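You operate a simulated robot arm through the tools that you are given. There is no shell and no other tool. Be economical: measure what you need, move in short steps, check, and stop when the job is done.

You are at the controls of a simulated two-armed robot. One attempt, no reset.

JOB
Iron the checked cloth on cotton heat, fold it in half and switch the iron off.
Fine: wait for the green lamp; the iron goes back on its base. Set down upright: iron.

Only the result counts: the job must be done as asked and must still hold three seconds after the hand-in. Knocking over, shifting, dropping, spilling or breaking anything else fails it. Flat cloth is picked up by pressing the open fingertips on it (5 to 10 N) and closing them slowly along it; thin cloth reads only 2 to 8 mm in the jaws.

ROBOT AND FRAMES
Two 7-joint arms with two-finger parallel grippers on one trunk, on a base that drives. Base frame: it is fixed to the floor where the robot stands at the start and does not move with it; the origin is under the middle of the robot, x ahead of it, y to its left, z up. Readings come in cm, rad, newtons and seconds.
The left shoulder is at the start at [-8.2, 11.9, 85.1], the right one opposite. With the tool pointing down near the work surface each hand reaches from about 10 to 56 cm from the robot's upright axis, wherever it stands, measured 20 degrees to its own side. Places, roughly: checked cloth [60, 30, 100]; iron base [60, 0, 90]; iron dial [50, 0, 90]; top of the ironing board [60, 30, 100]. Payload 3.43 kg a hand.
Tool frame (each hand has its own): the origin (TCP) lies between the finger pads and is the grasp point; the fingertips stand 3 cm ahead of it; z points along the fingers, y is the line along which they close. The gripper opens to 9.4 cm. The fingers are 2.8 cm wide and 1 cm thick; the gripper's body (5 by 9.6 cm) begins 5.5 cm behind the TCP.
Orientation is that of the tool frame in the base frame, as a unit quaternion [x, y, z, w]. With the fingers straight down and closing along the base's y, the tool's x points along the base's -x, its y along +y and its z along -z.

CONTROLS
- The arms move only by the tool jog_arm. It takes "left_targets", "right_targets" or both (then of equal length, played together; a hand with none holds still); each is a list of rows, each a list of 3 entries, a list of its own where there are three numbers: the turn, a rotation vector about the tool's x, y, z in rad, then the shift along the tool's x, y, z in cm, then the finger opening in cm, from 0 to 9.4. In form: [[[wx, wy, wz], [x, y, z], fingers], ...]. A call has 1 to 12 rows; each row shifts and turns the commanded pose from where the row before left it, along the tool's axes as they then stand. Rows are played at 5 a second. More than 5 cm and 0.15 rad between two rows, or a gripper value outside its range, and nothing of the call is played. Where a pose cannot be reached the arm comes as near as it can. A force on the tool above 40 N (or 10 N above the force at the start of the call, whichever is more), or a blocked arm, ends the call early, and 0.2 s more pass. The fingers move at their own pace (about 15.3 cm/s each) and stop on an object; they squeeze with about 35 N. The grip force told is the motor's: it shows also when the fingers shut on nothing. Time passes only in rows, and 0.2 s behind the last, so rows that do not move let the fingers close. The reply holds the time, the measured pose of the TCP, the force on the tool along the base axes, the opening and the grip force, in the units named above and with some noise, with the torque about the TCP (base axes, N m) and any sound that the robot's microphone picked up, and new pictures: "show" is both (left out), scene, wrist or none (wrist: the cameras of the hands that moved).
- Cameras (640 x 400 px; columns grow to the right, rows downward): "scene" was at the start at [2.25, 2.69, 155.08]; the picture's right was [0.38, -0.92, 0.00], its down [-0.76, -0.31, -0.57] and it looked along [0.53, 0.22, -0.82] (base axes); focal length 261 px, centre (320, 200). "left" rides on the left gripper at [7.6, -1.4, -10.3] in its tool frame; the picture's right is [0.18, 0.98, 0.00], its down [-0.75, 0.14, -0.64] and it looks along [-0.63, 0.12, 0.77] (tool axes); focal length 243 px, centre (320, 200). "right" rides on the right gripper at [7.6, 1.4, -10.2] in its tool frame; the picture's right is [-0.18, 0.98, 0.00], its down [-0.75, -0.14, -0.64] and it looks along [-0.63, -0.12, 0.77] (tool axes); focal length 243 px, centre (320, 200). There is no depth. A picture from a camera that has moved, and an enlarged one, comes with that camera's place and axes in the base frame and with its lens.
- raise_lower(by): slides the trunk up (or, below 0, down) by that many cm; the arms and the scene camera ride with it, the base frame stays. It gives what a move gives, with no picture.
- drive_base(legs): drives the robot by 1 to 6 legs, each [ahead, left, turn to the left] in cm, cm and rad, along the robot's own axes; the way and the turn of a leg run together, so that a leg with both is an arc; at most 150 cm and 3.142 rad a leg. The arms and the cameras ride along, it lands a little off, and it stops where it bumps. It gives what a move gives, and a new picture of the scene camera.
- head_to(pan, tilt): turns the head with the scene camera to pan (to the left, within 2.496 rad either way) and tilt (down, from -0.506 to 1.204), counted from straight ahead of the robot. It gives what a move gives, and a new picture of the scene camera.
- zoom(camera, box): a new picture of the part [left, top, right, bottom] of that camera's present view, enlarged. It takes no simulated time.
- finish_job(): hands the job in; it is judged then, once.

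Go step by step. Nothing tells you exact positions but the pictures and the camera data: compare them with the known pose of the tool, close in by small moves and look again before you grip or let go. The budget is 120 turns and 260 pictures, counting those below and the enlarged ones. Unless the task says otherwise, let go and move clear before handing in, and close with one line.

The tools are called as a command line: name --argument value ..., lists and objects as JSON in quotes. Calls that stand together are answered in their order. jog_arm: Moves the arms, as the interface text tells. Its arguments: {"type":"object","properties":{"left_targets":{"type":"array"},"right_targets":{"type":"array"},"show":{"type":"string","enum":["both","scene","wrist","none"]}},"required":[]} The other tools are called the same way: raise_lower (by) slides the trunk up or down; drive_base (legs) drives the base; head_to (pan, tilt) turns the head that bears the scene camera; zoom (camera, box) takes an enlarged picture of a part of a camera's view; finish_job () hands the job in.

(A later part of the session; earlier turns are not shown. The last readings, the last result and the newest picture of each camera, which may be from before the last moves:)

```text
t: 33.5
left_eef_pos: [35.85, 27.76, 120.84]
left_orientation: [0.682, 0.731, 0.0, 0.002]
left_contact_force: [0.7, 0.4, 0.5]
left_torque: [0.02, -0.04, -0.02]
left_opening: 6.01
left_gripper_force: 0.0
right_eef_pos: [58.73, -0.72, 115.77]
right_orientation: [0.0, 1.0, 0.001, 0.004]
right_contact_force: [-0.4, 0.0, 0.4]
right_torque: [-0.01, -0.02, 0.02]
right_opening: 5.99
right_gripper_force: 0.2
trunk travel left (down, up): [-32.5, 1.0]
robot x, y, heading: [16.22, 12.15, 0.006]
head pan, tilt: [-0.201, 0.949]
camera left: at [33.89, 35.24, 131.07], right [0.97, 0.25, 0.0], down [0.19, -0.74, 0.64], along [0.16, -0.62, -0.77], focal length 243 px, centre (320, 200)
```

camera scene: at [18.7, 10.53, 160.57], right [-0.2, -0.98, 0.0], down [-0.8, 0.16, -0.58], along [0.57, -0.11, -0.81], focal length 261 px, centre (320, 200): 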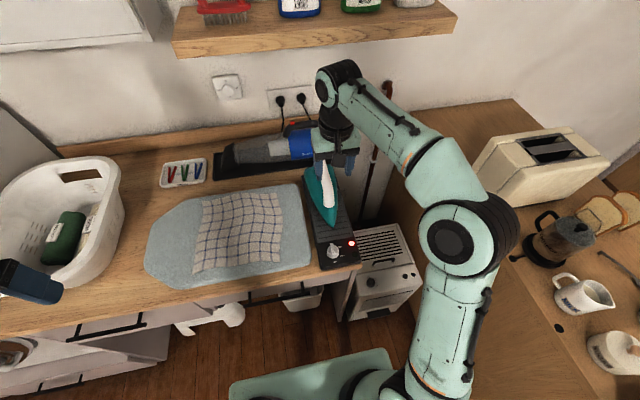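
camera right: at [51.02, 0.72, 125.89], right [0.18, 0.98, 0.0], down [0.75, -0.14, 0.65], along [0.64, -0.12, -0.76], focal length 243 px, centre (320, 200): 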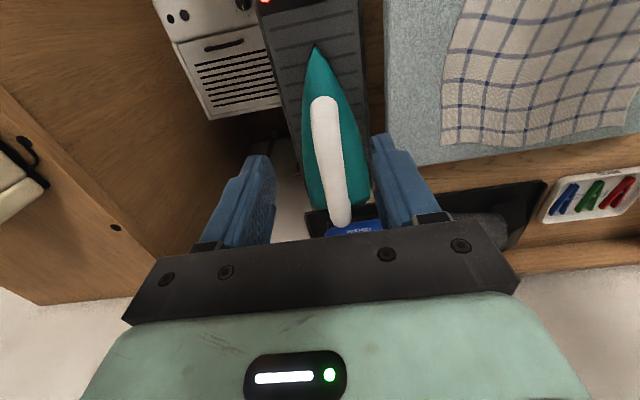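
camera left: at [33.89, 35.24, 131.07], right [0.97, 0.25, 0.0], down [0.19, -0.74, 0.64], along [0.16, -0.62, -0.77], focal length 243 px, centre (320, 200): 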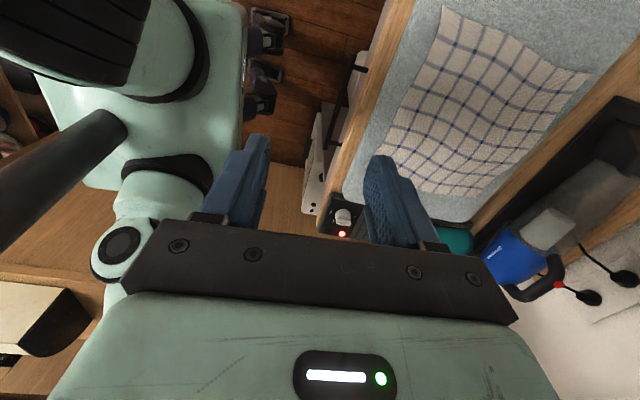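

The iron is hidden behind a finger. I move the left hand further ahead and tilt it to look more sideways at the iron.

jog_arm --left_targets '[[[0, 0, 0.06], [0, 4, 2.5], 9.4], [[0, 0, 0], [0, 4, 2.5], 9.4], [[0, -0.14, 0], [0, 4.5, 0], 9.4], [[0, -0.14, 0], [0, 4.5, 0], 9.4], [[0, -0.14, 0], [0, 4.5, 0], 9.4], [[0, -0.14, 0], [0, 4.5, 0], 9.4], [[0, -0.14, 0], [0, 0, 0], 9.4], [[0, 0, 0], [0, 0, 0], 9.4]]' --show "both"

```text
t: 35.3
left_eef_pos: [61.79, 28.16, 115.81]
left_orientation: [0.661, 0.666, -0.241, 0.245]
left_contact_force: [0.9, 1.2, 0.8]
left_torque: [-0.02, 0.02, -0.02]
left_opening: 9.38
left_gripper_force: 0.0
right_eef_pos: [58.77, -0.71, 115.79]
right_orientation: [0.0, 1.0, 0.0, 0.004]
right_contact_force: [0.6, -0.1, -0.1]
right_torque: [0.0, -0.01, -0.01]
right_opening: 6.0
right_gripper_force: 0.1
trunk travel left (down, up): [-32.5, 1.0]
robot x, y, heading: [16.22, 12.06, 0.0]
head pan, tilt: [-0.201, 0.949]
camera scene: at [18.78, 10.5, 160.57], right [-0.2, -0.98, 0.0], down [-0.8, 0.16, -0.58], along [0.57, -0.11, -0.81], focal length 261 px, centre (320, 200)
camera left: at [60.31, 40.68, 118.82], right [0.98, 0.15, -0.12], down [0.14, -0.16, 0.98], along [0.13, -0.98, -0.18], focal length 243 px, centre (320, 200)
```

scene: 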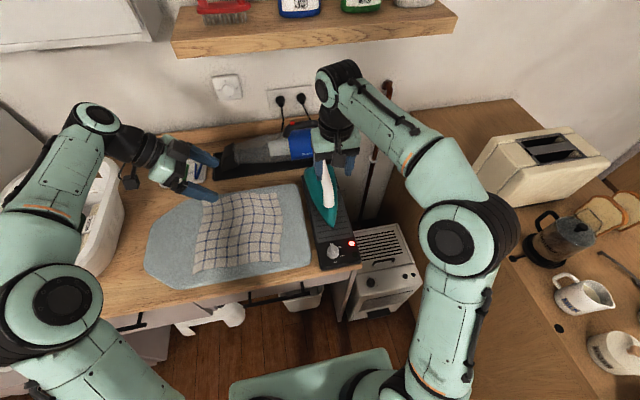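
left: 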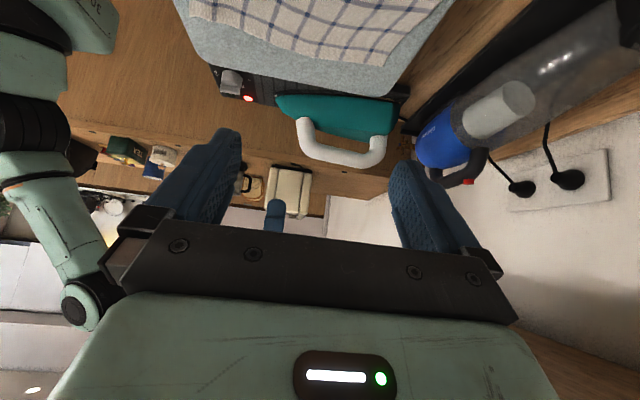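

A good side view (upside down): the handle is an arch above the body. I zoom for measurements.

zoom --camera "left" --box '[200, 50, 440, 200]'

```text
2.67 times, centred on (320, 125) of left
camera zoom: at [60.31, 40.68, 118.82], right [0.98, 0.15, -0.12], down [0.14, -0.16, 0.98], along [0.13, -0.98, -0.18], focal length 647 px, centre (320, 400)
```

zoom: 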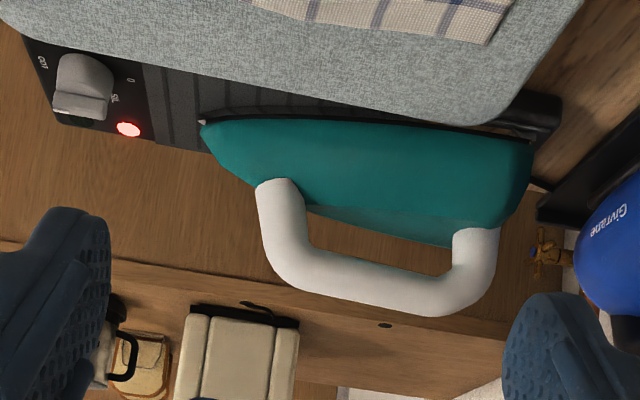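

Handle bar runs x 63–74 at z≈102.5, y≈−0.6; sole tip at x 55, level. A shelf edge is near [75, z 133], so I go in low: down to z 108.5, then forward to x 66.5.

jog_arm --right_targets '[[[0, 0, 0], [0, 0, 3.5], 6], [[0, 0, 0], [0, 0, 3.7], 6], [[0, 0, 0], [-3, 0, 0], 6], [[0, 0, 0], [-3, 0, 0], 6], [[0, 0, 0], [-1.8, 0, 0], 6], [[0, 0, 0], [0, 0, 0], 6]]' --show "both"

zoom --camera "left" --box '[200, 50, 440, 200]'

```text
t: 36.7
left_eef_pos: [61.81, 28.24, 115.94]
left_orientation: [0.661, 0.667, -0.24, 0.246]
left_contact_force: [0.4, -1.2, 0.3]
left_torque: [0.0, 0.02, -0.02]
left_opening: 9.39
left_gripper_force: 0.0
right_eef_pos: [66.46, -0.54, 108.8]
right_orientation: [0.0, 1.0, 0.0, 0.004]
right_contact_force: [-0.6, -0.2, -0.4]
right_torque: [0.02, -0.01, -0.05]
right_opening: 5.99
right_gripper_force: 0.1
trunk travel left (down, up): [-32.5, 1.0]
robot x, y, heading: [15.9, 11.69, 0.005]
head pan, tilt: [-0.201, 0.949]
camera scene: at [18.72, 10.53, 160.57], right [-0.2, -0.98, 0.0], down [-0.8, 0.16, -0.58], along [0.57, -0.11, -0.81], focal length 261 px, centre (320, 200)
camera right: at [58.8, 0.83, 118.83], right [0.18, 0.98, 0.0], down [0.75, -0.14, 0.65], along [0.64, -0.12, -0.76], focal length 243 px, centre (320, 200)
```

scene: 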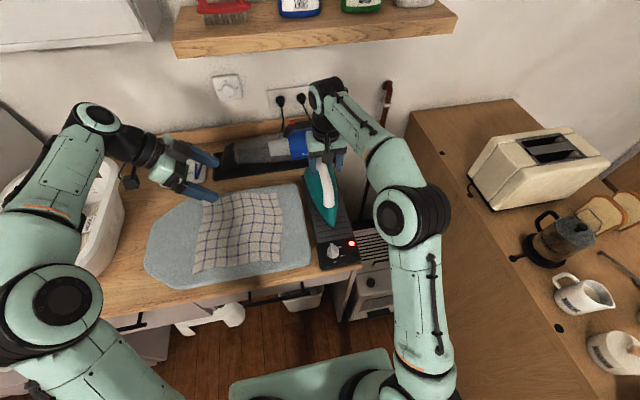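
right: 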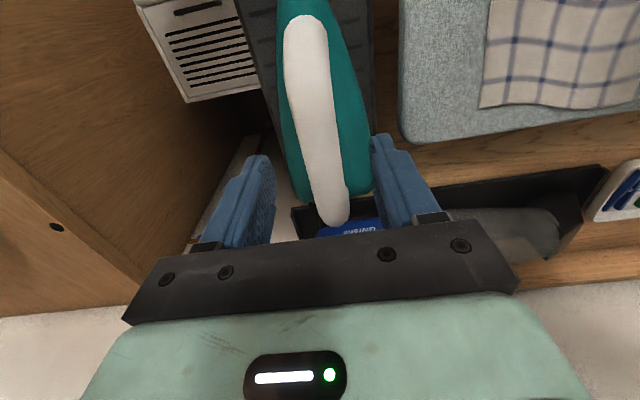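

```text
2.67 times, centred on (320, 125) of left
camera zoom: at [60.25, 40.7, 118.85], right [0.98, 0.15, -0.11], down [0.14, -0.16, 0.98], along [0.13, -0.98, -0.18], focal length 647 px, centre (320, 400)
```

zoom: 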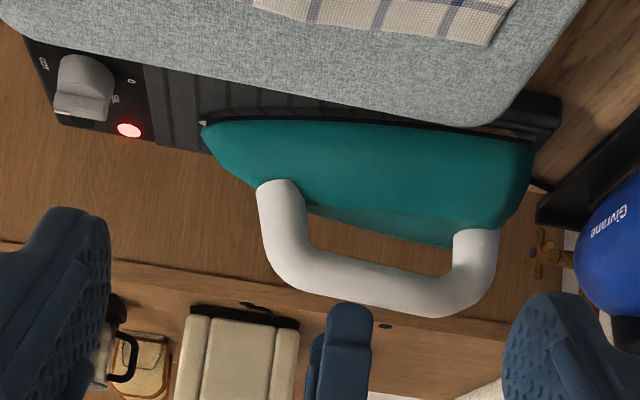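

The hand is aligned over the bar. I descend around it.

jog_arm --right_targets '[[[0, 0, 0], [0, 0, 2.5], 6], [[0, 0, 0], [0, 0, 2], 6], [[0, 0, 0], [0, 0, 1], 6], [[0, 0, 0], [0, 0, 0.6], 6], [[0, 0, 0], [0, 0, 0], 6]]' --show "none"

zoom --camera "left" --box '[200, 50, 440, 200]'

```text
t: 37.9
left_eef_pos: [61.83, 28.27, 115.86]
left_orientation: [0.66, 0.667, -0.241, 0.246]
left_contact_force: [0.2, 0.2, -0.3]
left_torque: [-0.01, 0.0, 0.02]
left_opening: 9.38
left_gripper_force: 0.1
right_eef_pos: [66.42, -0.68, 102.48]
right_orientation: [0.0, 1.0, -0.001, 0.004]
right_contact_force: [-0.4, -0.3, -0.1]
right_torque: [-0.02, 0.0, -0.04]
right_opening: 5.99
right_gripper_force: 0.0
trunk travel left (down, up): [-32.5, 1.0]
robot x, y, heading: [16.0, 11.71, -0.001]
head pan, tilt: [-0.201, 0.949]
```

```text
2.67 times, centred on (320, 125) of left
camera zoom: at [60.27, 40.7, 118.84], right [0.98, 0.15, -0.12], down [0.14, -0.16, 0.98], along [0.13, -0.98, -0.18], focal length 647 px, centre (320, 400)
```

zoom: 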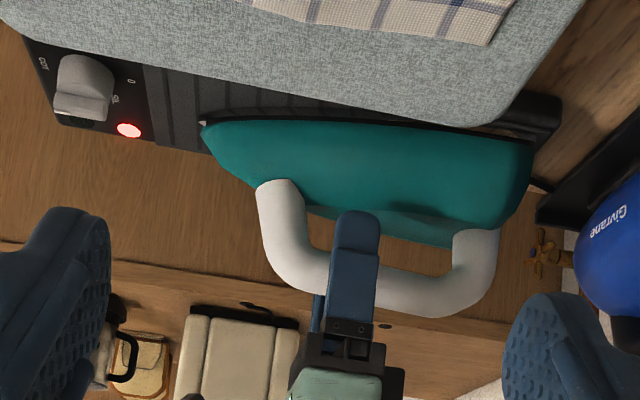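

The fingers straddle the bar well. I close and keep waiting for the green lamp.

jog_arm --right_targets '[[[0, 0, 0], [0, 0, 0], 2], [[0, 0, 0], [0, 0, 0], 1], [[0, 0, 0], [0, 0, 0], 1], [[0, 0, 0], [0, 0, 0], 1], [[0, 0, 0], [0, 0, 0], 1], [[0, 0, 0], [0, 0, 0], 1], [[0, 0, 0], [0, 0, 0], 1], [[0, 0, 0], [0, 0, 0], 1], [[0, 0, 0], [0, 0, 0], 1], [[0, 0, 0], [0, 0, 0], 1], [[0, 0, 0], [0, 0, 0], 1], [[0, 0, 0], [0, 0, 0], 1]]' --show "none"

zoom --camera "left" --box '[200, 50, 440, 200]'

```text
t: 40.5
left_eef_pos: [61.83, 28.23, 115.9]
left_orientation: [0.66, 0.668, -0.24, 0.246]
left_contact_force: [-0.8, -0.1, -0.1]
left_torque: [-0.03, 0.0, -0.01]
left_opening: 9.39
left_gripper_force: 0.0
right_eef_pos: [66.4, -0.72, 102.55]
right_orientation: [0.0, 1.0, 0.0, 0.003]
right_contact_force: [-0.9, 0.3, -0.2]
right_torque: [-0.01, 0.04, -0.02]
right_opening: 3.25
right_gripper_force: 34.9
trunk travel left (down, up): [-32.5, 1.0]
robot x, y, heading: [16.12, 12.37, 0.001]
head pan, tilt: [-0.201, 0.949]
```

```text
2.67 times, centred on (320, 125) of left
camera zoom: at [60.28, 40.69, 118.84], right [0.98, 0.15, -0.12], down [0.14, -0.16, 0.98], along [0.13, -0.98, -0.18], focal length 647 px, centre (320, 400)
```

zoom: 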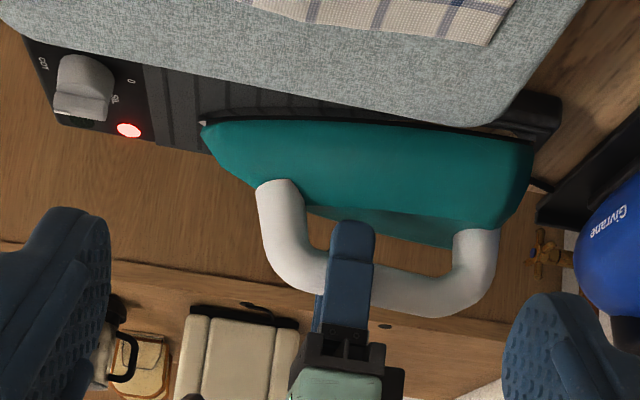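

Gripped at 3.25 cm; the iron did not shift (set-down pose [66.4, −0.7, 102.55]). While it heats I retract the left arm.

jog_arm --left_targets '[[[0, 0.14, 0], [0, -4, 0], 9.4], [[0, 0.14, 0], [0, -4.5, 0], 9.4], [[0, 0.14, 0], [0, -4.5, 0], 9.4], [[0, 0.14, 0], [0, -4.5, 0], 9.4], [[0, 0.14, 0], [0, -4.5, 0], 9.4], [[0, 0, -0.15], [2, -3, -2.5], 9.4], [[0, 0, -0.15], [3, -2, -2.5], 9.4], [[0, 0, -0.15], [3, -2, -2.5], 9.4], [[0, 0, -0.15], [3, 0, -1.5], 9.4], [[0, 0, -0.15], [3, 0, 0], 9.4], [[0, 0, -0.15], [2, 1, 0], 9.4], [[0, 0, -0.15], [2, 1, 0], 9.4]]' --show "scene"

```text
t: 43.1
left_eef_pos: [26.95, 44.26, 124.76]
left_orientation: [0.251, 0.968, -0.001, 0.002]
left_contact_force: [0.7, 1.0, -0.3]
left_torque: [0.0, 0.02, -0.02]
left_opening: 9.4
left_gripper_force: 0.2
right_eef_pos: [66.45, -0.61, 102.65]
right_orientation: [0.001, 1.0, 0.0, 0.003]
right_contact_force: [-1.6, 0.3, 0.2]
right_torque: [-0.07, -0.43, -0.03]
right_opening: 3.25
right_gripper_force: 34.9
trunk travel left (down, up): [-32.5, 1.0]
robot x, y, heading: [16.29, 12.06, 0.005]
head pan, tilt: [-0.201, 0.949]
camera scene: at [18.75, 10.55, 160.57], right [-0.2, -0.98, 0.0], down [-0.8, 0.16, -0.58], along [0.57, -0.12, -0.81], focal length 261 px, centre (320, 200)
```

scene: 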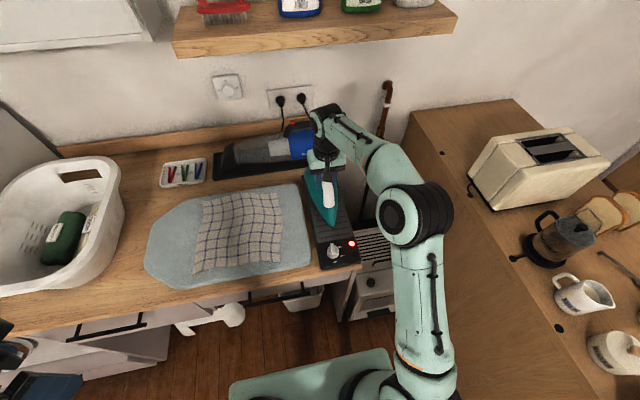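

Still red. I wait and finish straightening the left hand in the meantime.

jog_arm --left_targets '[[[0, 0, -0.15], [0, 0, 0], 9.4], [[0, 0, -0.15], [0, 0, 0], 9.4], [[0, 0, -0.15], [0, 0, 0], 9.4], [[0, 0, -0.05], [0, 0, 0], 9.4], [[0, 0, 0], [0, 0, 0], 9.4], [[0, 0, 0], [0, 0, 0], 9.4], [[0, 0, 0], [0, 0, 0], 9.4], [[0, 0, 0], [0, 0, 0], 9.4], [[0, 0, 0], [0, 0, 0], 9.4], [[0, 0, 0], [0, 0, 0], 9.4], [[0, 0, 0], [0, 0, 0], 9.4], [[0, 0, 0], [0, 0, 0], 9.4]]' --show "none"

jog_arm --left_targets '[[[0, 0, 0], [0, 0, 0], 9.4], [[0, 0, 0], [0, 0, 0], 9.4], [[0, 0, 0], [0, 0, 0], 9.4], [[0, 0, 0], [0, 0, 0], 9.4], [[0, 0, 0], [0, 0, 0], 9.4], [[0, 0, 0], [0, 0, 0], 9.4], [[0, 0, 0], [0, 0, 0], 9.4], [[0, 0, 0], [0, 0, 0], 9.4], [[0, 0, 0], [0, 0, 0], 9.4], [[0, 0, 0], [0, 0, 0], 9.4], [[0, 0, 0], [0, 0, 0], 9.4], [[0, 0, 0], [0, 0, 0], 9.4]]' --show "none"

zoom --camera "scene" --box '[160, 150, 400, 300]'

```text
t: 45.7
left_eef_pos: [26.95, 44.12, 124.69]
left_orientation: [0.005, 1.0, -0.001, 0.002]
left_contact_force: [-0.5, 0.2, 1.0]
left_torque: [0.05, -0.01, 0.0]
left_opening: 9.39
left_gripper_force: 0.0
right_eef_pos: [66.49, -0.64, 102.71]
right_orientation: [0.0, 1.0, 0.0, 0.003]
right_contact_force: [-1.6, 0.6, 0.6]
right_torque: [0.02, 0.16, -0.02]
right_opening: 3.24
right_gripper_force: 34.8
trunk travel left (down, up): [-32.5, 1.0]
robot x, y, heading: [16.34, 11.76, 0.003]
head pan, tilt: [-0.201, 0.949]
```

```text
t: 48.3
left_eef_pos: [27.03, 44.22, 124.66]
left_orientation: [0.006, 1.0, -0.001, 0.002]
left_contact_force: [-0.1, 0.8, -0.3]
left_torque: [0.03, 0.01, -0.03]
left_opening: 9.38
left_gripper_force: 0.1
right_eef_pos: [66.35, -0.62, 102.67]
right_orientation: [0.0, 1.0, 0.0, 0.004]
right_contact_force: [-1.9, -0.4, 0.2]
right_torque: [0.01, 0.0, -0.03]
right_opening: 3.27
right_gripper_force: 35.2
trunk travel left (down, up): [-32.5, 1.0]
robot x, y, heading: [16.0, 12.03, 0.001]
head pan, tilt: [-0.201, 0.949]
```

```text
2.67 times, centred on (280, 225) of scene
camera zoom: at [18.75, 10.54, 160.57], right [-0.2, -0.98, 0.0], down [-0.8, 0.16, -0.58], along [0.57, -0.11, -0.81], focal length 696 px, centre (427, 133)
```

zoom: 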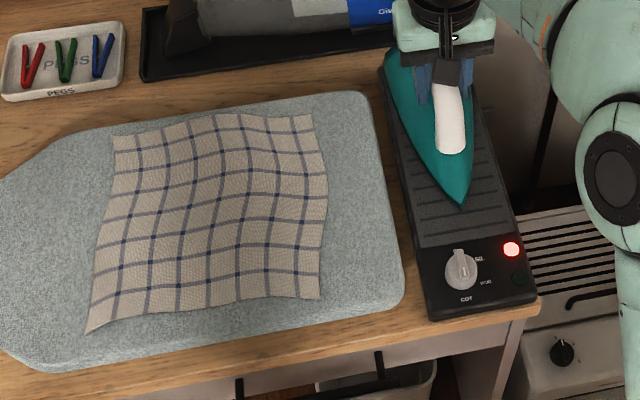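

Still heating; I wait further.

jog_arm --left_targets '[[[0, 0, 0], [0, 0, 0], 9.4], [[0, 0, 0], [0, 0, 0], 9.4], [[0, 0, 0], [0, 0, 0], 9.4], [[0, 0, 0], [0, 0, 0], 9.4], [[0, 0, 0], [0, 0, 0], 9.4], [[0, 0, 0], [0, 0, 0], 9.4], [[0, 0, 0], [0, 0, 0], 9.4], [[0, 0, 0], [0, 0, 0], 9.4], [[0, 0, 0], [0, 0, 0], 9.4], [[0, 0, 0], [0, 0, 0], 9.4], [[0, 0, 0], [0, 0, 0], 9.4], [[0, 0, 0], [0, 0, 0], 9.4]]' --show "none"

jog_arm --left_targets '[[[0, 0, 0], [0, 0, 0], 9.4], [[0, 0, 0], [0, 0, 0], 9.4], [[0, 0, 0], [0, 0, 0], 9.4], [[0, 0, 0], [0, 0, 0], 9.4], [[0, 0, 0], [0, 0, 0], 9.4], [[0, 0, 0], [0, 0, 0], 9.4], [[0, 0, 0], [0, 0, 0], 9.4], [[0, 0, 0], [0, 0, 0], 9.4], [[0, 0, 0], [0, 0, 0], 9.4], [[0, 0, 0], [0, 0, 0], 9.4], [[0, 0, 0], [0, 0, 0], 9.4], [[0, 0, 0], [0, 0, 0], 9.4]]' --show "none"

zoom --camera "scene" --box '[310, 220, 390, 280]'

jog_arm --left_targets '[[[0, 0, 0], [0, 0, 0], 9.4], [[0, 0, 0], [0, 0, 0], 9.4], [[0, 0, 0], [0, 0, 0], 9.4], [[0, 0, 0], [0, 0, 0], 9.4], [[0, 0, 0], [0, 0, 0], 9.4], [[0, 0, 0], [0, 0, 0], 9.4], [[0, 0, 0], [0, 0, 0], 9.4], [[0, 0, 0], [0, 0, 0], 9.4], [[0, 0, 0], [0, 0, 0], 9.4], [[0, 0, 0], [0, 0, 0], 9.4], [[0, 0, 0], [0, 0, 0], 9.4], [[0, 0, 0], [0, 0, 0], 9.4]]' --show "none"

jog_arm --left_targets '[[[0, 0, 0], [0, 0, 0], 9.4], [[0, 0, 0], [0, 0, 0], 9.4], [[0, 0, 0], [0, 0, 0], 9.4], [[0, 0, 0], [0, 0, 0], 9.4], [[0, 0, 0], [0, 0, 0], 9.4], [[0, 0, 0], [0, 0, 0], 9.4], [[0, 0, 0], [0, 0, 0], 9.4], [[0, 0, 0], [0, 0, 0], 9.4], [[0, 0, 0], [0, 0, 0], 9.4], [[0, 0, 0], [0, 0, 0], 9.4], [[0, 0, 0], [0, 0, 0], 9.4], [[0, 0, 0], [0, 0, 0], 9.4]]' --show "none"

zoom --camera "scene" --box '[310, 220, 390, 280]'

```text
t: 50.9
left_eef_pos: [26.91, 44.17, 124.66]
left_orientation: [0.005, 1.0, 0.0, 0.002]
left_contact_force: [0.1, 0.5, -0.1]
left_torque: [-0.03, -0.02, 0.03]
left_opening: 9.38
left_gripper_force: 0.0
right_eef_pos: [66.28, -0.64, 102.61]
right_orientation: [0.0, 1.0, 0.001, 0.003]
right_contact_force: [-2.5, 0.9, 0.1]
right_torque: [0.0, 0.05, -0.02]
right_opening: 3.23
right_gripper_force: 34.9
trunk travel left (down, up): [-32.5, 1.0]
robot x, y, heading: [16.15, 12.27, 0.004]
head pan, tilt: [-0.201, 0.949]
```

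```text
t: 53.5
left_eef_pos: [26.99, 44.19, 124.78]
left_orientation: [0.005, 1.0, -0.001, 0.001]
left_contact_force: [-0.7, -0.1, 0.5]
left_torque: [0.0, -0.02, -0.01]
left_opening: 9.4
left_gripper_force: 0.0
right_eef_pos: [66.32, -0.72, 102.68]
right_orientation: [0.0, 1.0, 0.001, 0.004]
right_contact_force: [-1.4, -0.2, -0.6]
right_torque: [-0.01, 0.01, -0.02]
right_opening: 3.24
right_gripper_force: 34.9
trunk travel left (down, up): [-32.5, 1.0]
robot x, y, heading: [16.22, 12.13, 0.002]
head pan, tilt: [-0.201, 0.949]
```

```text
6.67 times, centred on (350, 250) of scene
camera zoom: at [18.75, 10.54, 160.57], right [-0.2, -0.98, 0.0], down [-0.8, 0.16, -0.58], along [0.57, -0.11, -0.81], focal length 1741 px, centre (120, -133)
```

zoom: 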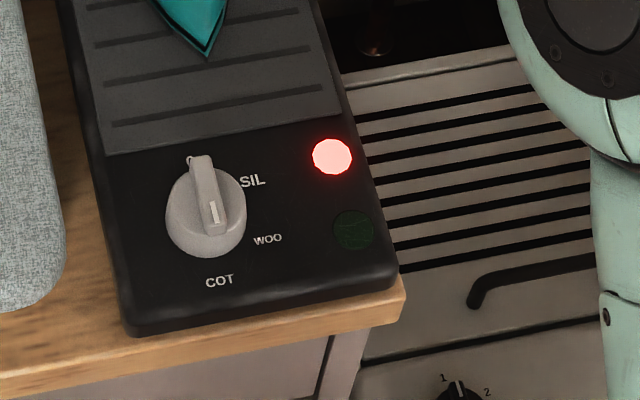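

```text
t: 56.1
left_eef_pos: [27.08, 44.11, 124.61]
left_orientation: [0.006, 1.0, -0.001, 0.001]
left_contact_force: [-0.1, 0.4, -0.2]
left_torque: [0.01, 0.02, -0.03]
left_opening: 9.38
left_gripper_force: 0.1
right_eef_pos: [66.4, -0.59, 102.59]
right_orientation: [0.0, 1.0, -0.001, 0.004]
right_contact_force: [-1.7, 0.0, -0.6]
right_torque: [-0.02, 0.0, -0.03]
right_opening: 3.24
right_gripper_force: 35.1
trunk travel left (down, up): [-32.5, 1.0]
robot x, y, heading: [16.04, 11.95, 0.001]
head pan, tilt: [-0.201, 0.949]
```

```text
t: 58.7
left_eef_pos: [26.89, 44.14, 124.77]
left_orientation: [0.006, 1.0, -0.001, 0.002]
left_contact_force: [-1.0, 0.3, -0.2]
left_torque: [-0.01, 0.0, 0.0]
left_opening: 9.39
left_gripper_force: 0.0
right_eef_pos: [66.38, -0.56, 102.63]
right_orientation: [0.0, 1.0, 0.0, 0.003]
right_contact_force: [-0.8, 0.4, 0.4]
right_torque: [-0.03, 0.02, -0.01]
right_opening: 3.25
right_gripper_force: 34.5
trunk travel left (down, up): [-32.5, 1.0]
robot x, y, heading: [15.97, 11.85, 0.002]
head pan, tilt: [-0.201, 0.949]
```

```text
6.67 times, centred on (350, 250) of scene
camera zoom: at [18.76, 10.54, 160.57], right [-0.2, -0.98, 0.0], down [-0.8, 0.16, -0.58], along [0.57, -0.11, -0.81], focal length 1741 px, centre (120, -133)
```

zoom: 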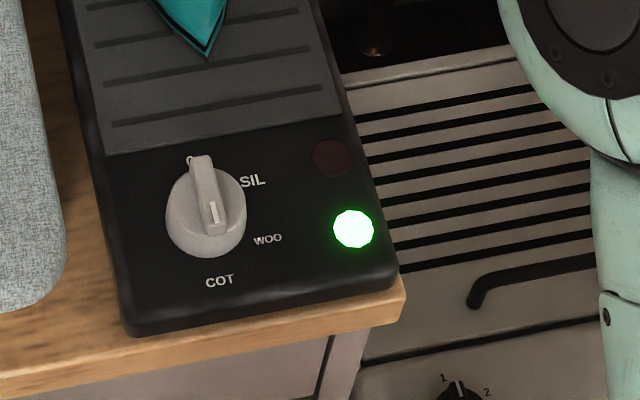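

Green lamp is on. I lift the iron 5 cm, draw it back 4 cm, then drive the base 16 cm left.

jog_arm --right_targets '[[[0, 0, 0], [0, 0, -1.5], 1], [[0, 0, 0], [0, 0, -2], 1], [[0, 0, 0], [0, 0, -2], 1], [[0, 0, 0], [2, 0, 0], 1], [[0, 0, 0], [2.5, 0, 0], 1], [[0, 0, 0], [0, 0, 0], 1]]' --show "wrist"

drive_base --legs '[[0, 16, 0]]'

```text
t: 60.1
left_eef_pos: [27.08, 44.03, 124.62]
left_orientation: [0.005, 1.0, -0.001, 0.001]
left_contact_force: [-0.7, 0.3, 0.2]
left_torque: [0.01, -0.02, -0.01]
left_opening: 9.42
left_gripper_force: 0.1
right_eef_pos: [61.94, -0.62, 108.01]
right_orientation: [0.001, 1.0, 0.0, 0.003]
right_contact_force: [0.6, -0.5, -10.3]
right_torque: [-0.04, 0.11, -0.02]
right_opening: 3.24
right_gripper_force: 34.9
trunk travel left (down, up): [-32.5, 1.0]
robot x, y, heading: [15.89, 12.24, 0.006]
head pan, tilt: [-0.201, 0.949]
camera right: at [54.31, 0.71, 118.14], right [0.18, 0.98, 0.0], down [0.75, -0.14, 0.65], along [0.64, -0.12, -0.76], focal length 243 px, centre (320, 200)
```

right: 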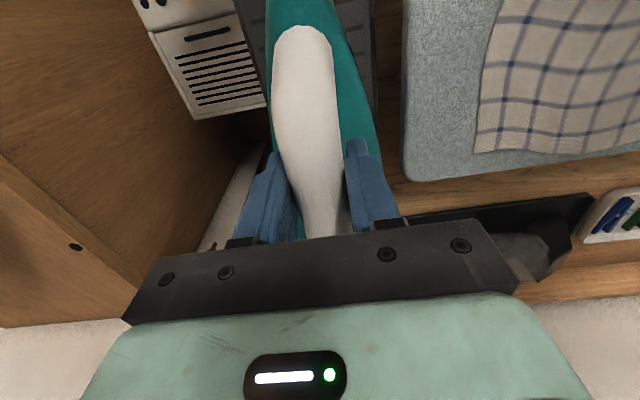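

```text
t: 62.1
left_eef_pos: [26.83, 59.76, 124.71]
left_orientation: [0.004, 1.0, -0.001, 0.001]
left_contact_force: [-0.7, 0.6, -0.5]
left_torque: [-0.02, -0.02, 0.01]
left_opening: 9.41
left_gripper_force: 0.0
right_eef_pos: [61.96, 15.1, 107.97]
right_orientation: [-0.001, 1.0, 0.001, 0.002]
right_contact_force: [0.5, 0.4, -10.9]
right_torque: [-0.02, 0.14, 0.01]
right_opening: 3.24
right_gripper_force: 35.1
trunk travel left (down, up): [-32.5, 1.0]
robot x, y, heading: [16.02, 27.66, 0.002]
head pan, tilt: [-0.201, 0.949]
camera scene: at [18.79, 26.23, 160.57], right [-0.2, -0.98, 0.0], down [-0.8, 0.16, -0.58], along [0.57, -0.11, -0.81], focal length 261 px, centre (320, 200)
```

scene: 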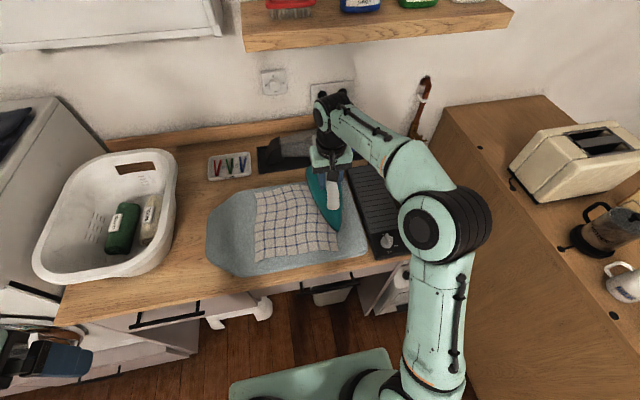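

The iron hangs at [62, 15, 108]. I move it over the cloth's middle and lower it slowly until contact.

jog_arm --right_targets '[[[0, 0, 0], [0.7, 4, 0], 1], [[0, 0, 0], [0.7, 4, 0], 1], [[0, 0, 0], [0.6, 3.5, 0], 1], [[0, 0, 0], [0, 0, 1.5], 1], [[0, 0, 0], [0, 0, 0.8], 1], [[0, 0, 0], [0, 0, 0.4], 1], [[0, 0, 0], [0, 0, 0], 1]]' --show "scene"

zoom --camera "scene" --box '[200, 150, 400, 290]'

```text
t: 63.7
left_eef_pos: [26.86, 59.92, 124.7]
left_orientation: [0.004, 1.0, -0.001, 0.002]
left_contact_force: [0.6, 0.4, 0.4]
left_torque: [-0.03, -0.01, 0.0]
left_opening: 9.41
left_gripper_force: 0.0
right_eef_pos: [60.0, 26.5, 105.69]
right_orientation: [-0.001, 1.0, 0.002, 0.006]
right_contact_force: [5.0, -0.6, 14.9]
right_torque: [-0.06, 0.86, -0.02]
right_opening: 3.24
right_gripper_force: 34.9
trunk travel left (down, up): [-32.5, 1.0]
robot x, y, heading: [16.37, 27.66, 0.005]
head pan, tilt: [-0.201, 0.949]
camera scene: at [18.72, 26.26, 160.6], right [-0.2, -0.98, 0.0], down [-0.8, 0.16, -0.58], along [0.57, -0.11, -0.81], focal length 261 px, centre (320, 200)
```

scene: 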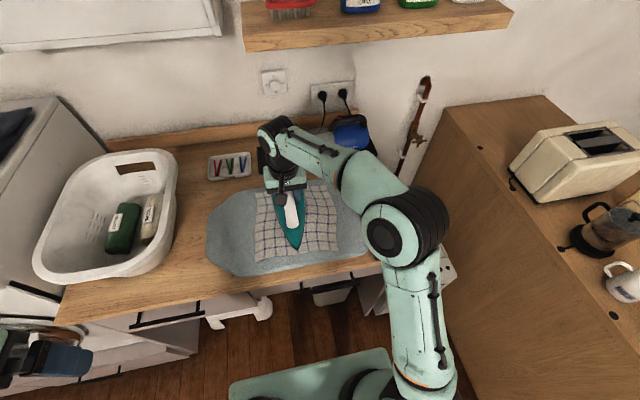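

```text
2.86 times, centred on (300, 220) of scene
camera zoom: at [18.72, 26.26, 160.6], right [-0.2, -0.98, 0.0], down [-0.8, 0.16, -0.58], along [0.57, -0.11, -0.81], focal length 746 px, centre (377, 143)
```

zoom: 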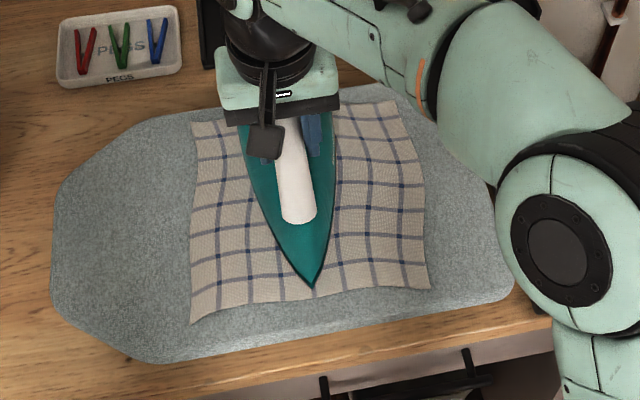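

Contact: the board top is about z 96.5 and the cloth spans x 46.5–70, y 15–37.5. I ease the pressure slightly and iron sideways to the right edge.

jog_arm --right_targets '[[[0, 0, 0], [0, -1, -0.15], 1], [[0, 0, 0], [0, -1.5, 0], 1], [[0, 0, 0], [0, -1.5, 0], 1], [[0, 0, 0], [0, -1.5, 0], 1], [[0, 0, 0], [0, -1.5, 0], 1], [[0, 0, 0], [0, -1.5, 0], 1], [[0, 0, 0], [0, -1.5, 0], 1], [[0, 0, 0], [0, -1, 0], 1], [[0, 0, 0], [0, 0, 0], 1]]' --show "scene"

zoom --camera "scene" --box '[200, 150, 400, 290]'

```text
t: 65.7
left_eef_pos: [26.65, 59.98, 124.67]
left_orientation: [0.005, 1.0, -0.001, 0.002]
left_contact_force: [-0.1, 0.4, -0.2]
left_torque: [-0.01, 0.02, -0.01]
left_opening: 9.39
left_gripper_force: 0.1
right_eef_pos: [59.87, 15.61, 105.57]
right_orientation: [-0.001, 1.0, -0.001, 0.004]
right_contact_force: [3.4, 3.4, 22.6]
right_torque: [-0.02, 0.21, -0.02]
right_opening: 3.23
right_gripper_force: 34.8
trunk travel left (down, up): [-32.5, 1.0]
robot x, y, heading: [16.31, 28.18, 0.006]
head pan, tilt: [-0.201, 0.949]
camera scene: at [18.6, 26.37, 160.59], right [-0.2, -0.98, 0.0], down [-0.8, 0.16, -0.58], along [0.57, -0.11, -0.81], focal length 261 px, centre (320, 200)
```

scene: 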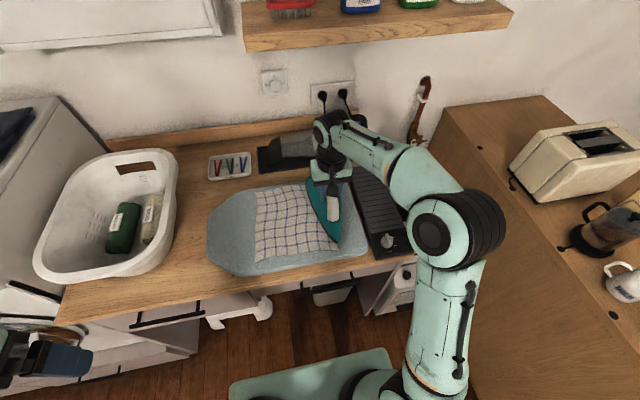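

```text
2.86 times, centred on (300, 220) of scene
camera zoom: at [18.6, 26.37, 160.59], right [-0.2, -0.98, 0.0], down [-0.8, 0.16, -0.58], along [0.57, -0.11, -0.81], focal length 746 px, centre (377, 143)
```

zoom: 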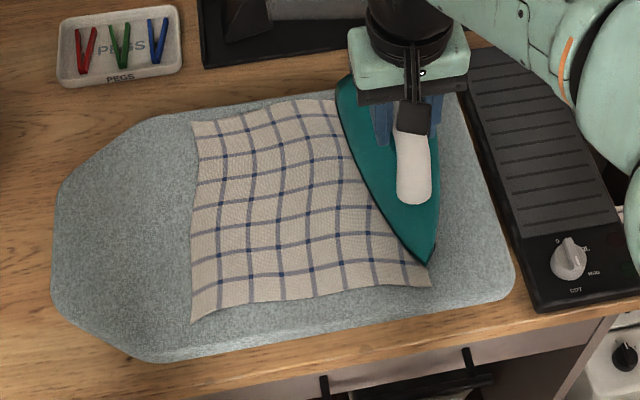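

The cloth stays put. I shift 3 cm nearer and sweep left across the whole cloth.

jog_arm --right_targets '[[[0, 0, 0], [1.5, 0, -0.1], 1], [[0, 0, 0], [1.5, 0, 0], 1], [[0, 0, 0], [0, 2, 0], 1], [[0, 0, 0], [0, 2, 0], 1], [[0, 0, 0], [0, 2, 0], 1], [[0, 0, 0], [0, 2, 0], 1], [[0, 0, 0], [0, 2, 0], 1], [[0, 0, 0], [0, 2, 0], 1], [[0, 0, 0], [0, 2, 0], 1], [[0, 0, 0], [0, 2, 0], 1], [[0, 0, 0], [0, 2, 0], 1], [[0, 0, 0], [0, 2, 0], 1]]' --show "scene"

zoom --camera "scene" --box '[200, 150, 400, 290]'

```text
t: 68.3
left_eef_pos: [26.89, 59.95, 124.76]
left_orientation: [0.004, 1.0, -0.001, 0.002]
left_contact_force: [-1.0, 0.9, 0.0]
left_torque: [0.02, 0.03, -0.01]
left_opening: 9.39
left_gripper_force: 0.0
right_eef_pos: [56.79, 35.76, 105.51]
right_orientation: [-0.001, 1.0, 0.0, 0.004]
right_contact_force: [-0.3, -0.8, 3.8]
right_torque: [0.06, -0.02, 0.04]
right_opening: 3.22
right_gripper_force: 35.2
trunk travel left (down, up): [-32.5, 1.0]
robot x, y, heading: [16.22, 27.8, 0.007]
head pan, tilt: [-0.201, 0.949]
camera scene: at [18.67, 26.27, 160.57], right [-0.2, -0.98, 0.0], down [-0.8, 0.16, -0.58], along [0.57, -0.11, -0.81], focal length 261 px, centre (320, 200)
```

scene: 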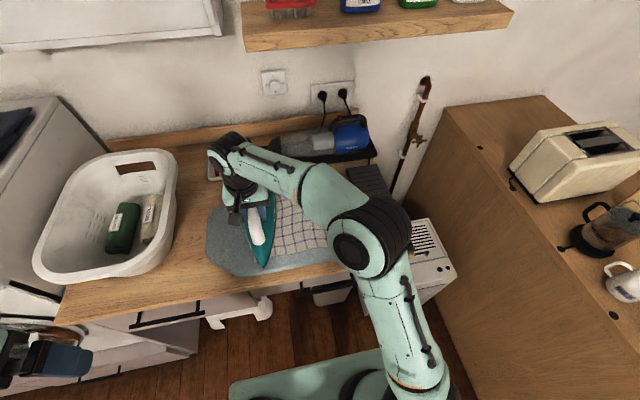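

```text
2.86 times, centred on (300, 220) of scene
camera zoom: at [18.67, 26.27, 160.57], right [-0.2, -0.98, 0.0], down [-0.8, 0.16, -0.58], along [0.57, -0.11, -0.81], focal length 746 px, centre (377, 143)
```

zoom: 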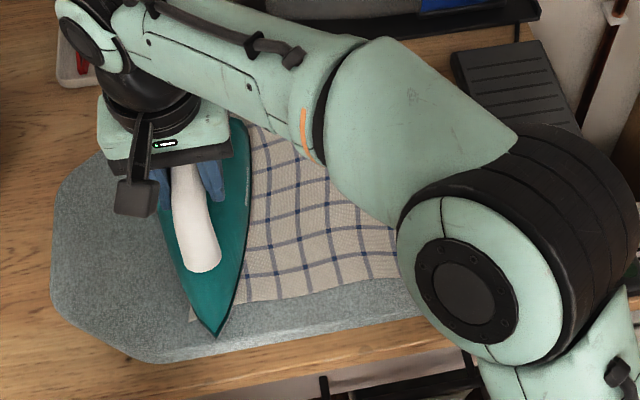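

Good. I cover the left edge, move 4.5 cm farther away, and sweep back right over the far part.

jog_arm --right_targets '[[[0, 0, 0], [0, 1.5, 0.05], 1], [[0, 0, 0], [-2, 0, 0.05], 1], [[0, 0, 0], [-2.5, 0, 0], 1], [[0, 0, 0], [0, -2.5, 0], 1], [[0, 0, 0], [0, -2.5, 0], 1], [[0, 0, 0], [0, -2.5, 0], 1], [[0, 0, 0], [0, -2.5, 0], 1], [[0, 0, 0], [0, -2.5, 0], 1], [[0, 0, 0], [0, -2.5, 0], 1], [[0, 0, 0], [0, -2.5, 0], 1], [[0, 0, 0], [0, -2.5, 0], 1], [[0, 0, 0], [0, -1.5, 0], 1]]' --show "scene"

zoom --camera "scene" --box '[200, 150, 400, 290]'

```text
t: 70.9
left_eef_pos: [26.85, 59.84, 124.68]
left_orientation: [0.003, 1.0, 0.0, 0.002]
left_contact_force: [0.2, -0.3, -0.5]
left_torque: [-0.01, -0.03, 0.02]
left_opening: 9.43
left_gripper_force: 0.0
right_eef_pos: [61.31, 15.51, 105.57]
right_orientation: [0.0, 1.0, 0.0, 0.001]
right_contact_force: [-0.3, 0.2, -5.0]
right_torque: [0.03, 0.0, -0.02]
right_opening: 3.26
right_gripper_force: 35.4
trunk travel left (down, up): [-32.5, 1.0]
robot x, y, heading: [15.61, 28.31, 0.002]
head pan, tilt: [-0.201, 0.949]
camera scene: at [18.74, 26.23, 160.57], right [-0.2, -0.98, 0.0], down [-0.8, 0.16, -0.58], along [0.57, -0.11, -0.81], focal length 261 px, centre (320, 200)
```

scene: 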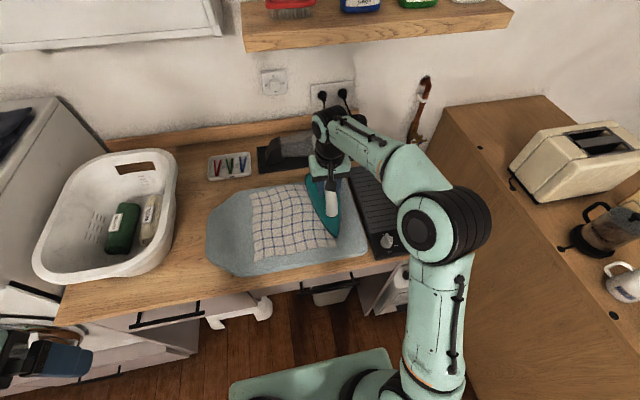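

```text
2.86 times, centred on (300, 220) of scene
camera zoom: at [18.74, 26.23, 160.57], right [-0.2, -0.98, 0.0], down [-0.8, 0.16, -0.58], along [0.57, -0.11, -0.81], focal length 746 px, centre (377, 143)
```

zoom: 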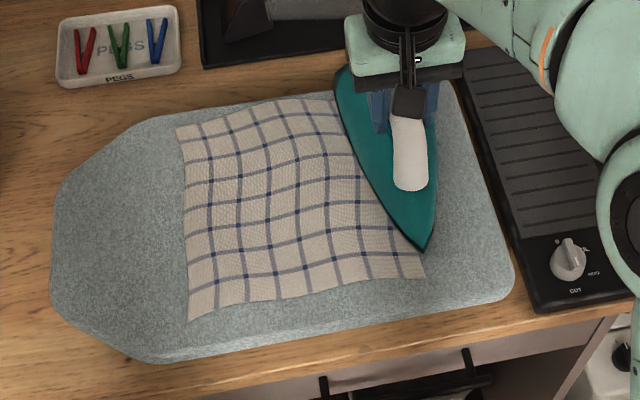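

The wrinkles are nearly gone; pressure has faded, so I add some and do another pass left.

jog_arm --right_targets '[[[0, 0, 0], [1, 0, 0.2], 1], [[0, 0, 0], [0, 2, 0.1], 1], [[0, 0, 0], [0, 2, 0], 1], [[0, 0, 0], [0, 2, 0], 1], [[0, 0, 0], [0, 2, 0], 1], [[0, 0, 0], [0, 2, 0], 1], [[0, 0, 0], [0, 2, 0], 1], [[0, 0, 0], [0, 2, 0.05], 1], [[0, 0, 0], [0, 2, 0.05], 1], [[0, 0, 0], [0, 2, 0.05], 1], [[0, 0, 0], [0, 2, 0.05], 1], [[0, 0, 0], [0, 1.7, 0], 1]]' --show "none"

jog_arm --right_targets '[[[0, 0, 0], [1.5, 0, 0], 1], [[0, 0, 0], [2, 0, 0], 1], [[0, 0, 0], [0, -2, 0.1], 1], [[0, 0, 0], [0, -2, 0], 1], [[0, 0, 0], [0, -2, 0], 1], [[0, 0, 0], [0, -2, 0], 1], [[0, 0, 0], [0, -2, 0], 1], [[0, 0, 0], [0, -2, 0.05], 1], [[0, 0, 0], [0, -2, 0.05], 1], [[0, 0, 0], [0, -2, 0], 1], [[0, 0, 0], [0, -2.5, 0], 1], [[0, 0, 0], [0, -2.5, 0], 1]]' --show "none"

zoom --camera "scene" --box '[200, 150, 400, 290]'

```text
t: 73.5
left_eef_pos: [26.73, 59.8, 124.74]
left_orientation: [0.004, 1.0, 0.0, 0.002]
left_contact_force: [0.2, 0.2, 0.1]
left_torque: [0.01, -0.02, -0.01]
left_opening: 9.39
left_gripper_force: 0.0
right_eef_pos: [60.39, 37.27, 105.05]
right_orientation: [0.0, 1.0, 0.001, 0.006]
right_contact_force: [2.0, -6.2, 24.8]
right_torque: [0.0, -0.18, -0.21]
right_opening: 3.28
right_gripper_force: 34.6
trunk travel left (down, up): [-32.5, 1.0]
robot x, y, heading: [16.18, 27.84, 0.006]
head pan, tilt: [-0.201, 0.949]
```

```text
t: 76.1
left_eef_pos: [26.63, 59.9, 124.74]
left_orientation: [0.005, 1.0, -0.001, 0.002]
left_contact_force: [0.1, -0.7, -0.1]
left_torque: [0.02, 0.02, -0.05]
left_opening: 9.42
left_gripper_force: 0.1
right_eef_pos: [56.54, 16.29, 104.86]
right_orientation: [-0.001, 1.0, -0.001, 0.004]
right_contact_force: [-3.0, 3.1, 20.8]
right_torque: [-0.05, -0.72, 0.07]
right_opening: 3.24
right_gripper_force: 34.6
trunk travel left (down, up): [-32.5, 1.0]
robot x, y, heading: [16.31, 27.48, 0.002]
head pan, tilt: [-0.201, 0.949]
```

```text
2.86 times, centred on (300, 220) of scene
camera zoom: at [18.51, 26.25, 160.57], right [-0.2, -0.98, 0.0], down [-0.8, 0.16, -0.58], along [0.57, -0.11, -0.81], focal length 746 px, centre (377, 143)
```

zoom: 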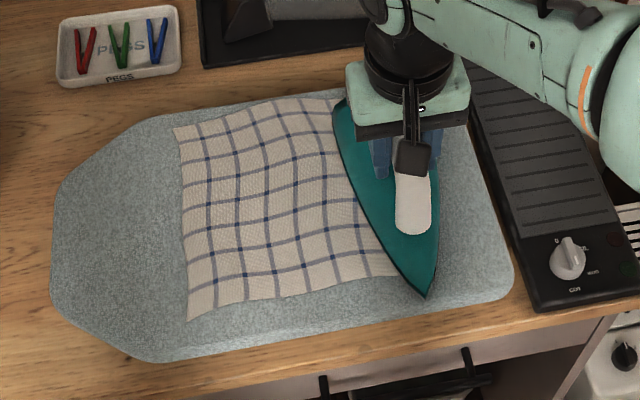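

I lift the iron, drive back right 16 cm, and look at the ironed cloth.

jog_arm --right_targets '[[[0, 0, 0], [0, 0, -2], 1], [[0, 0, 0], [0, 0, -2.5], 1], [[0, 0, 0], [0, 0, -1], 1], [[0, 0, 0], [-2.5, -0.5, 0], 1], [[0, 0, 0], [-2.5, -0.5, 0], 1], [[0, 0, 0], [0, 0, 0], 1]]' --show "none"

drive_base --legs '[[0, -16, 0]]'

zoom --camera "scene" --box '[140, 130, 420, 300]'

```text
t: 77.5
left_eef_pos: [26.88, 59.87, 124.6]
left_orientation: [0.005, 1.0, 0.0, 0.002]
left_contact_force: [-0.1, 0.2, 0.0]
left_torque: [0.0, -0.02, 0.04]
left_opening: 9.4
left_gripper_force: 0.0
right_eef_pos: [61.76, 15.44, 110.28]
right_orientation: [-0.001, 1.0, 0.0, 0.003]
right_contact_force: [0.7, 0.7, -8.9]
right_torque: [-0.06, 0.11, 0.02]
right_opening: 3.22
right_gripper_force: 35.2
trunk travel left (down, up): [-32.5, 1.0]
robot x, y, heading: [15.74, 27.89, 0.001]
head pan, tilt: [-0.201, 0.949]
```

```text
t: 79.5
left_eef_pos: [26.86, 43.64, 124.68]
left_orientation: [0.004, 1.0, 0.0, 0.002]
left_contact_force: [-0.2, 0.2, -0.2]
left_torque: [-0.03, -0.01, 0.01]
left_opening: 9.39
left_gripper_force: 0.0
right_eef_pos: [61.82, -0.82, 110.31]
right_orientation: [0.0, 1.0, 0.0, 0.003]
right_contact_force: [0.8, 0.2, -10.1]
right_torque: [-0.01, 0.16, 0.01]
right_opening: 3.24
right_gripper_force: 34.8
trunk travel left (down, up): [-32.5, 1.0]
robot x, y, heading: [16.09, 11.66, 0.004]
head pan, tilt: [-0.201, 0.949]
camera scene: at [18.84, 9.95, 160.57], right [-0.2, -0.98, 0.0], down [-0.8, 0.16, -0.58], along [0.57, -0.11, -0.81], focal length 261 px, centre (320, 200)
```

scene: 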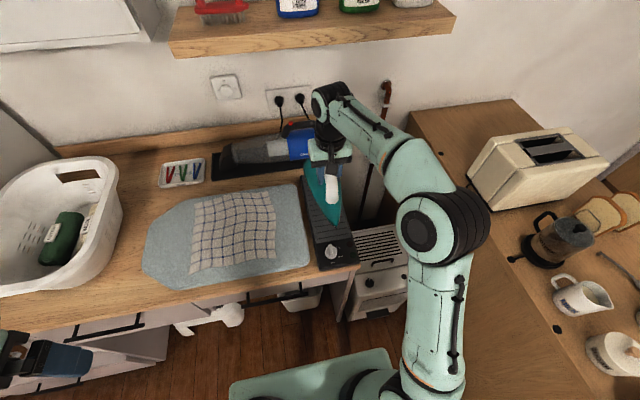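

```text
2.29 times, centred on (280, 215) of scene
camera zoom: at [18.84, 9.95, 160.57], right [-0.2, -0.98, 0.0], down [-0.8, 0.16, -0.58], along [0.57, -0.11, -0.81], focal length 597 px, centre (411, 166)
```

zoom: 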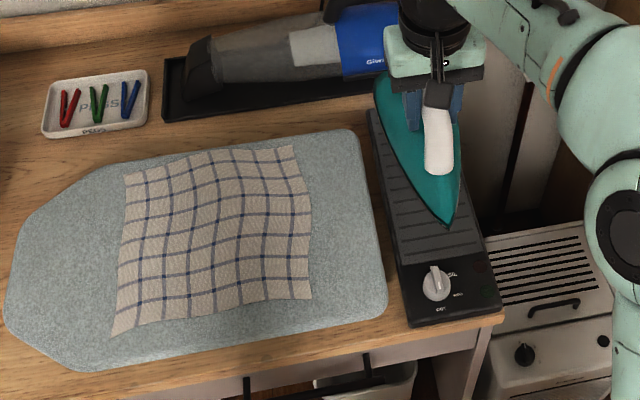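

The cloth's lines still look a bit wavy. I bring the left hand's camera low in front of the cloth to judge the flatness while the right hand holds the iron above its base.

jog_arm --left_targets '[[[0, 0, 0], [-1.8, -3.1, 2.1], 2], [[0, 0, 0], [-1.8, -3.1, 2.1], 2], [[0, 0, 0], [-1.8, -3.1, 2.1], 2], [[0, 0, 0], [-1.8, -3.1, 2.1], 2], [[0, 0, 0], [-1.8, -3.1, 2.1], 2], [[0, -0.14, 0], [0, 0, 0], 2], [[0, -0.14, 0], [0, 0, 0], 2], [[0, -0.14, 0], [0, 0, 0], 2], [[0, -0.1, 0], [0, 0, 0], 2], [[0, 0, 0], [0, 0, 0], 2]]' --show "wrist"

zoom --camera "left" --box '[160, 40, 480, 240]'

```text
t: 81.8
left_eef_pos: [35.89, 28.0, 114.19]
left_orientation: [0.005, 0.966, -0.002, 0.26]
left_contact_force: [0.0, -0.1, 0.1]
left_torque: [0.02, -0.02, -0.03]
left_opening: 1.98
left_gripper_force: 0.1
right_eef_pos: [61.95, -0.93, 110.23]
right_orientation: [-0.001, 1.0, 0.0, 0.002]
right_contact_force: [0.5, 1.1, -10.0]
right_torque: [-0.02, 0.14, 0.02]
right_opening: 3.26
right_gripper_force: 34.5
trunk travel left (down, up): [-32.5, 1.0]
robot x, y, heading: [16.06, 11.27, 0.003]
head pan, tilt: [-0.201, 0.949]
camera left: at [24.19, 26.66, 119.28], right [-0.15, 0.98, -0.09], down [0.33, 0.14, 0.93], along [0.93, 0.11, -0.35], focal length 243 px, centre (320, 200)
```

left: 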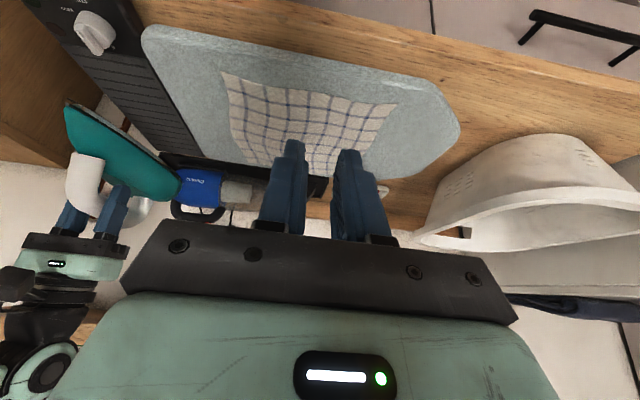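

```text
2.00 times, centred on (320, 140) of left
camera zoom: at [24.19, 26.66, 119.28], right [-0.15, 0.98, -0.09], down [0.33, 0.14, 0.93], along [0.93, 0.11, -0.35], focal length 485 px, centre (320, 320)
```

zoom: 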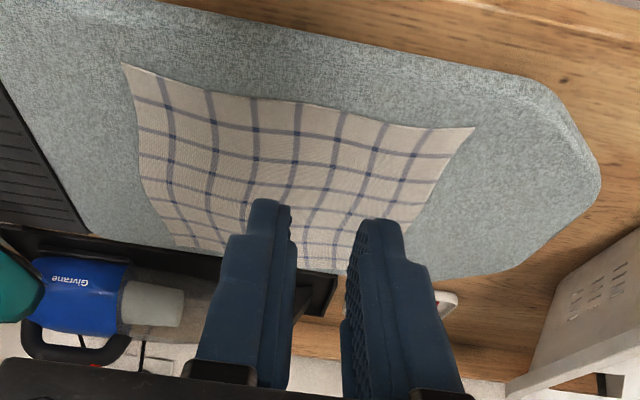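

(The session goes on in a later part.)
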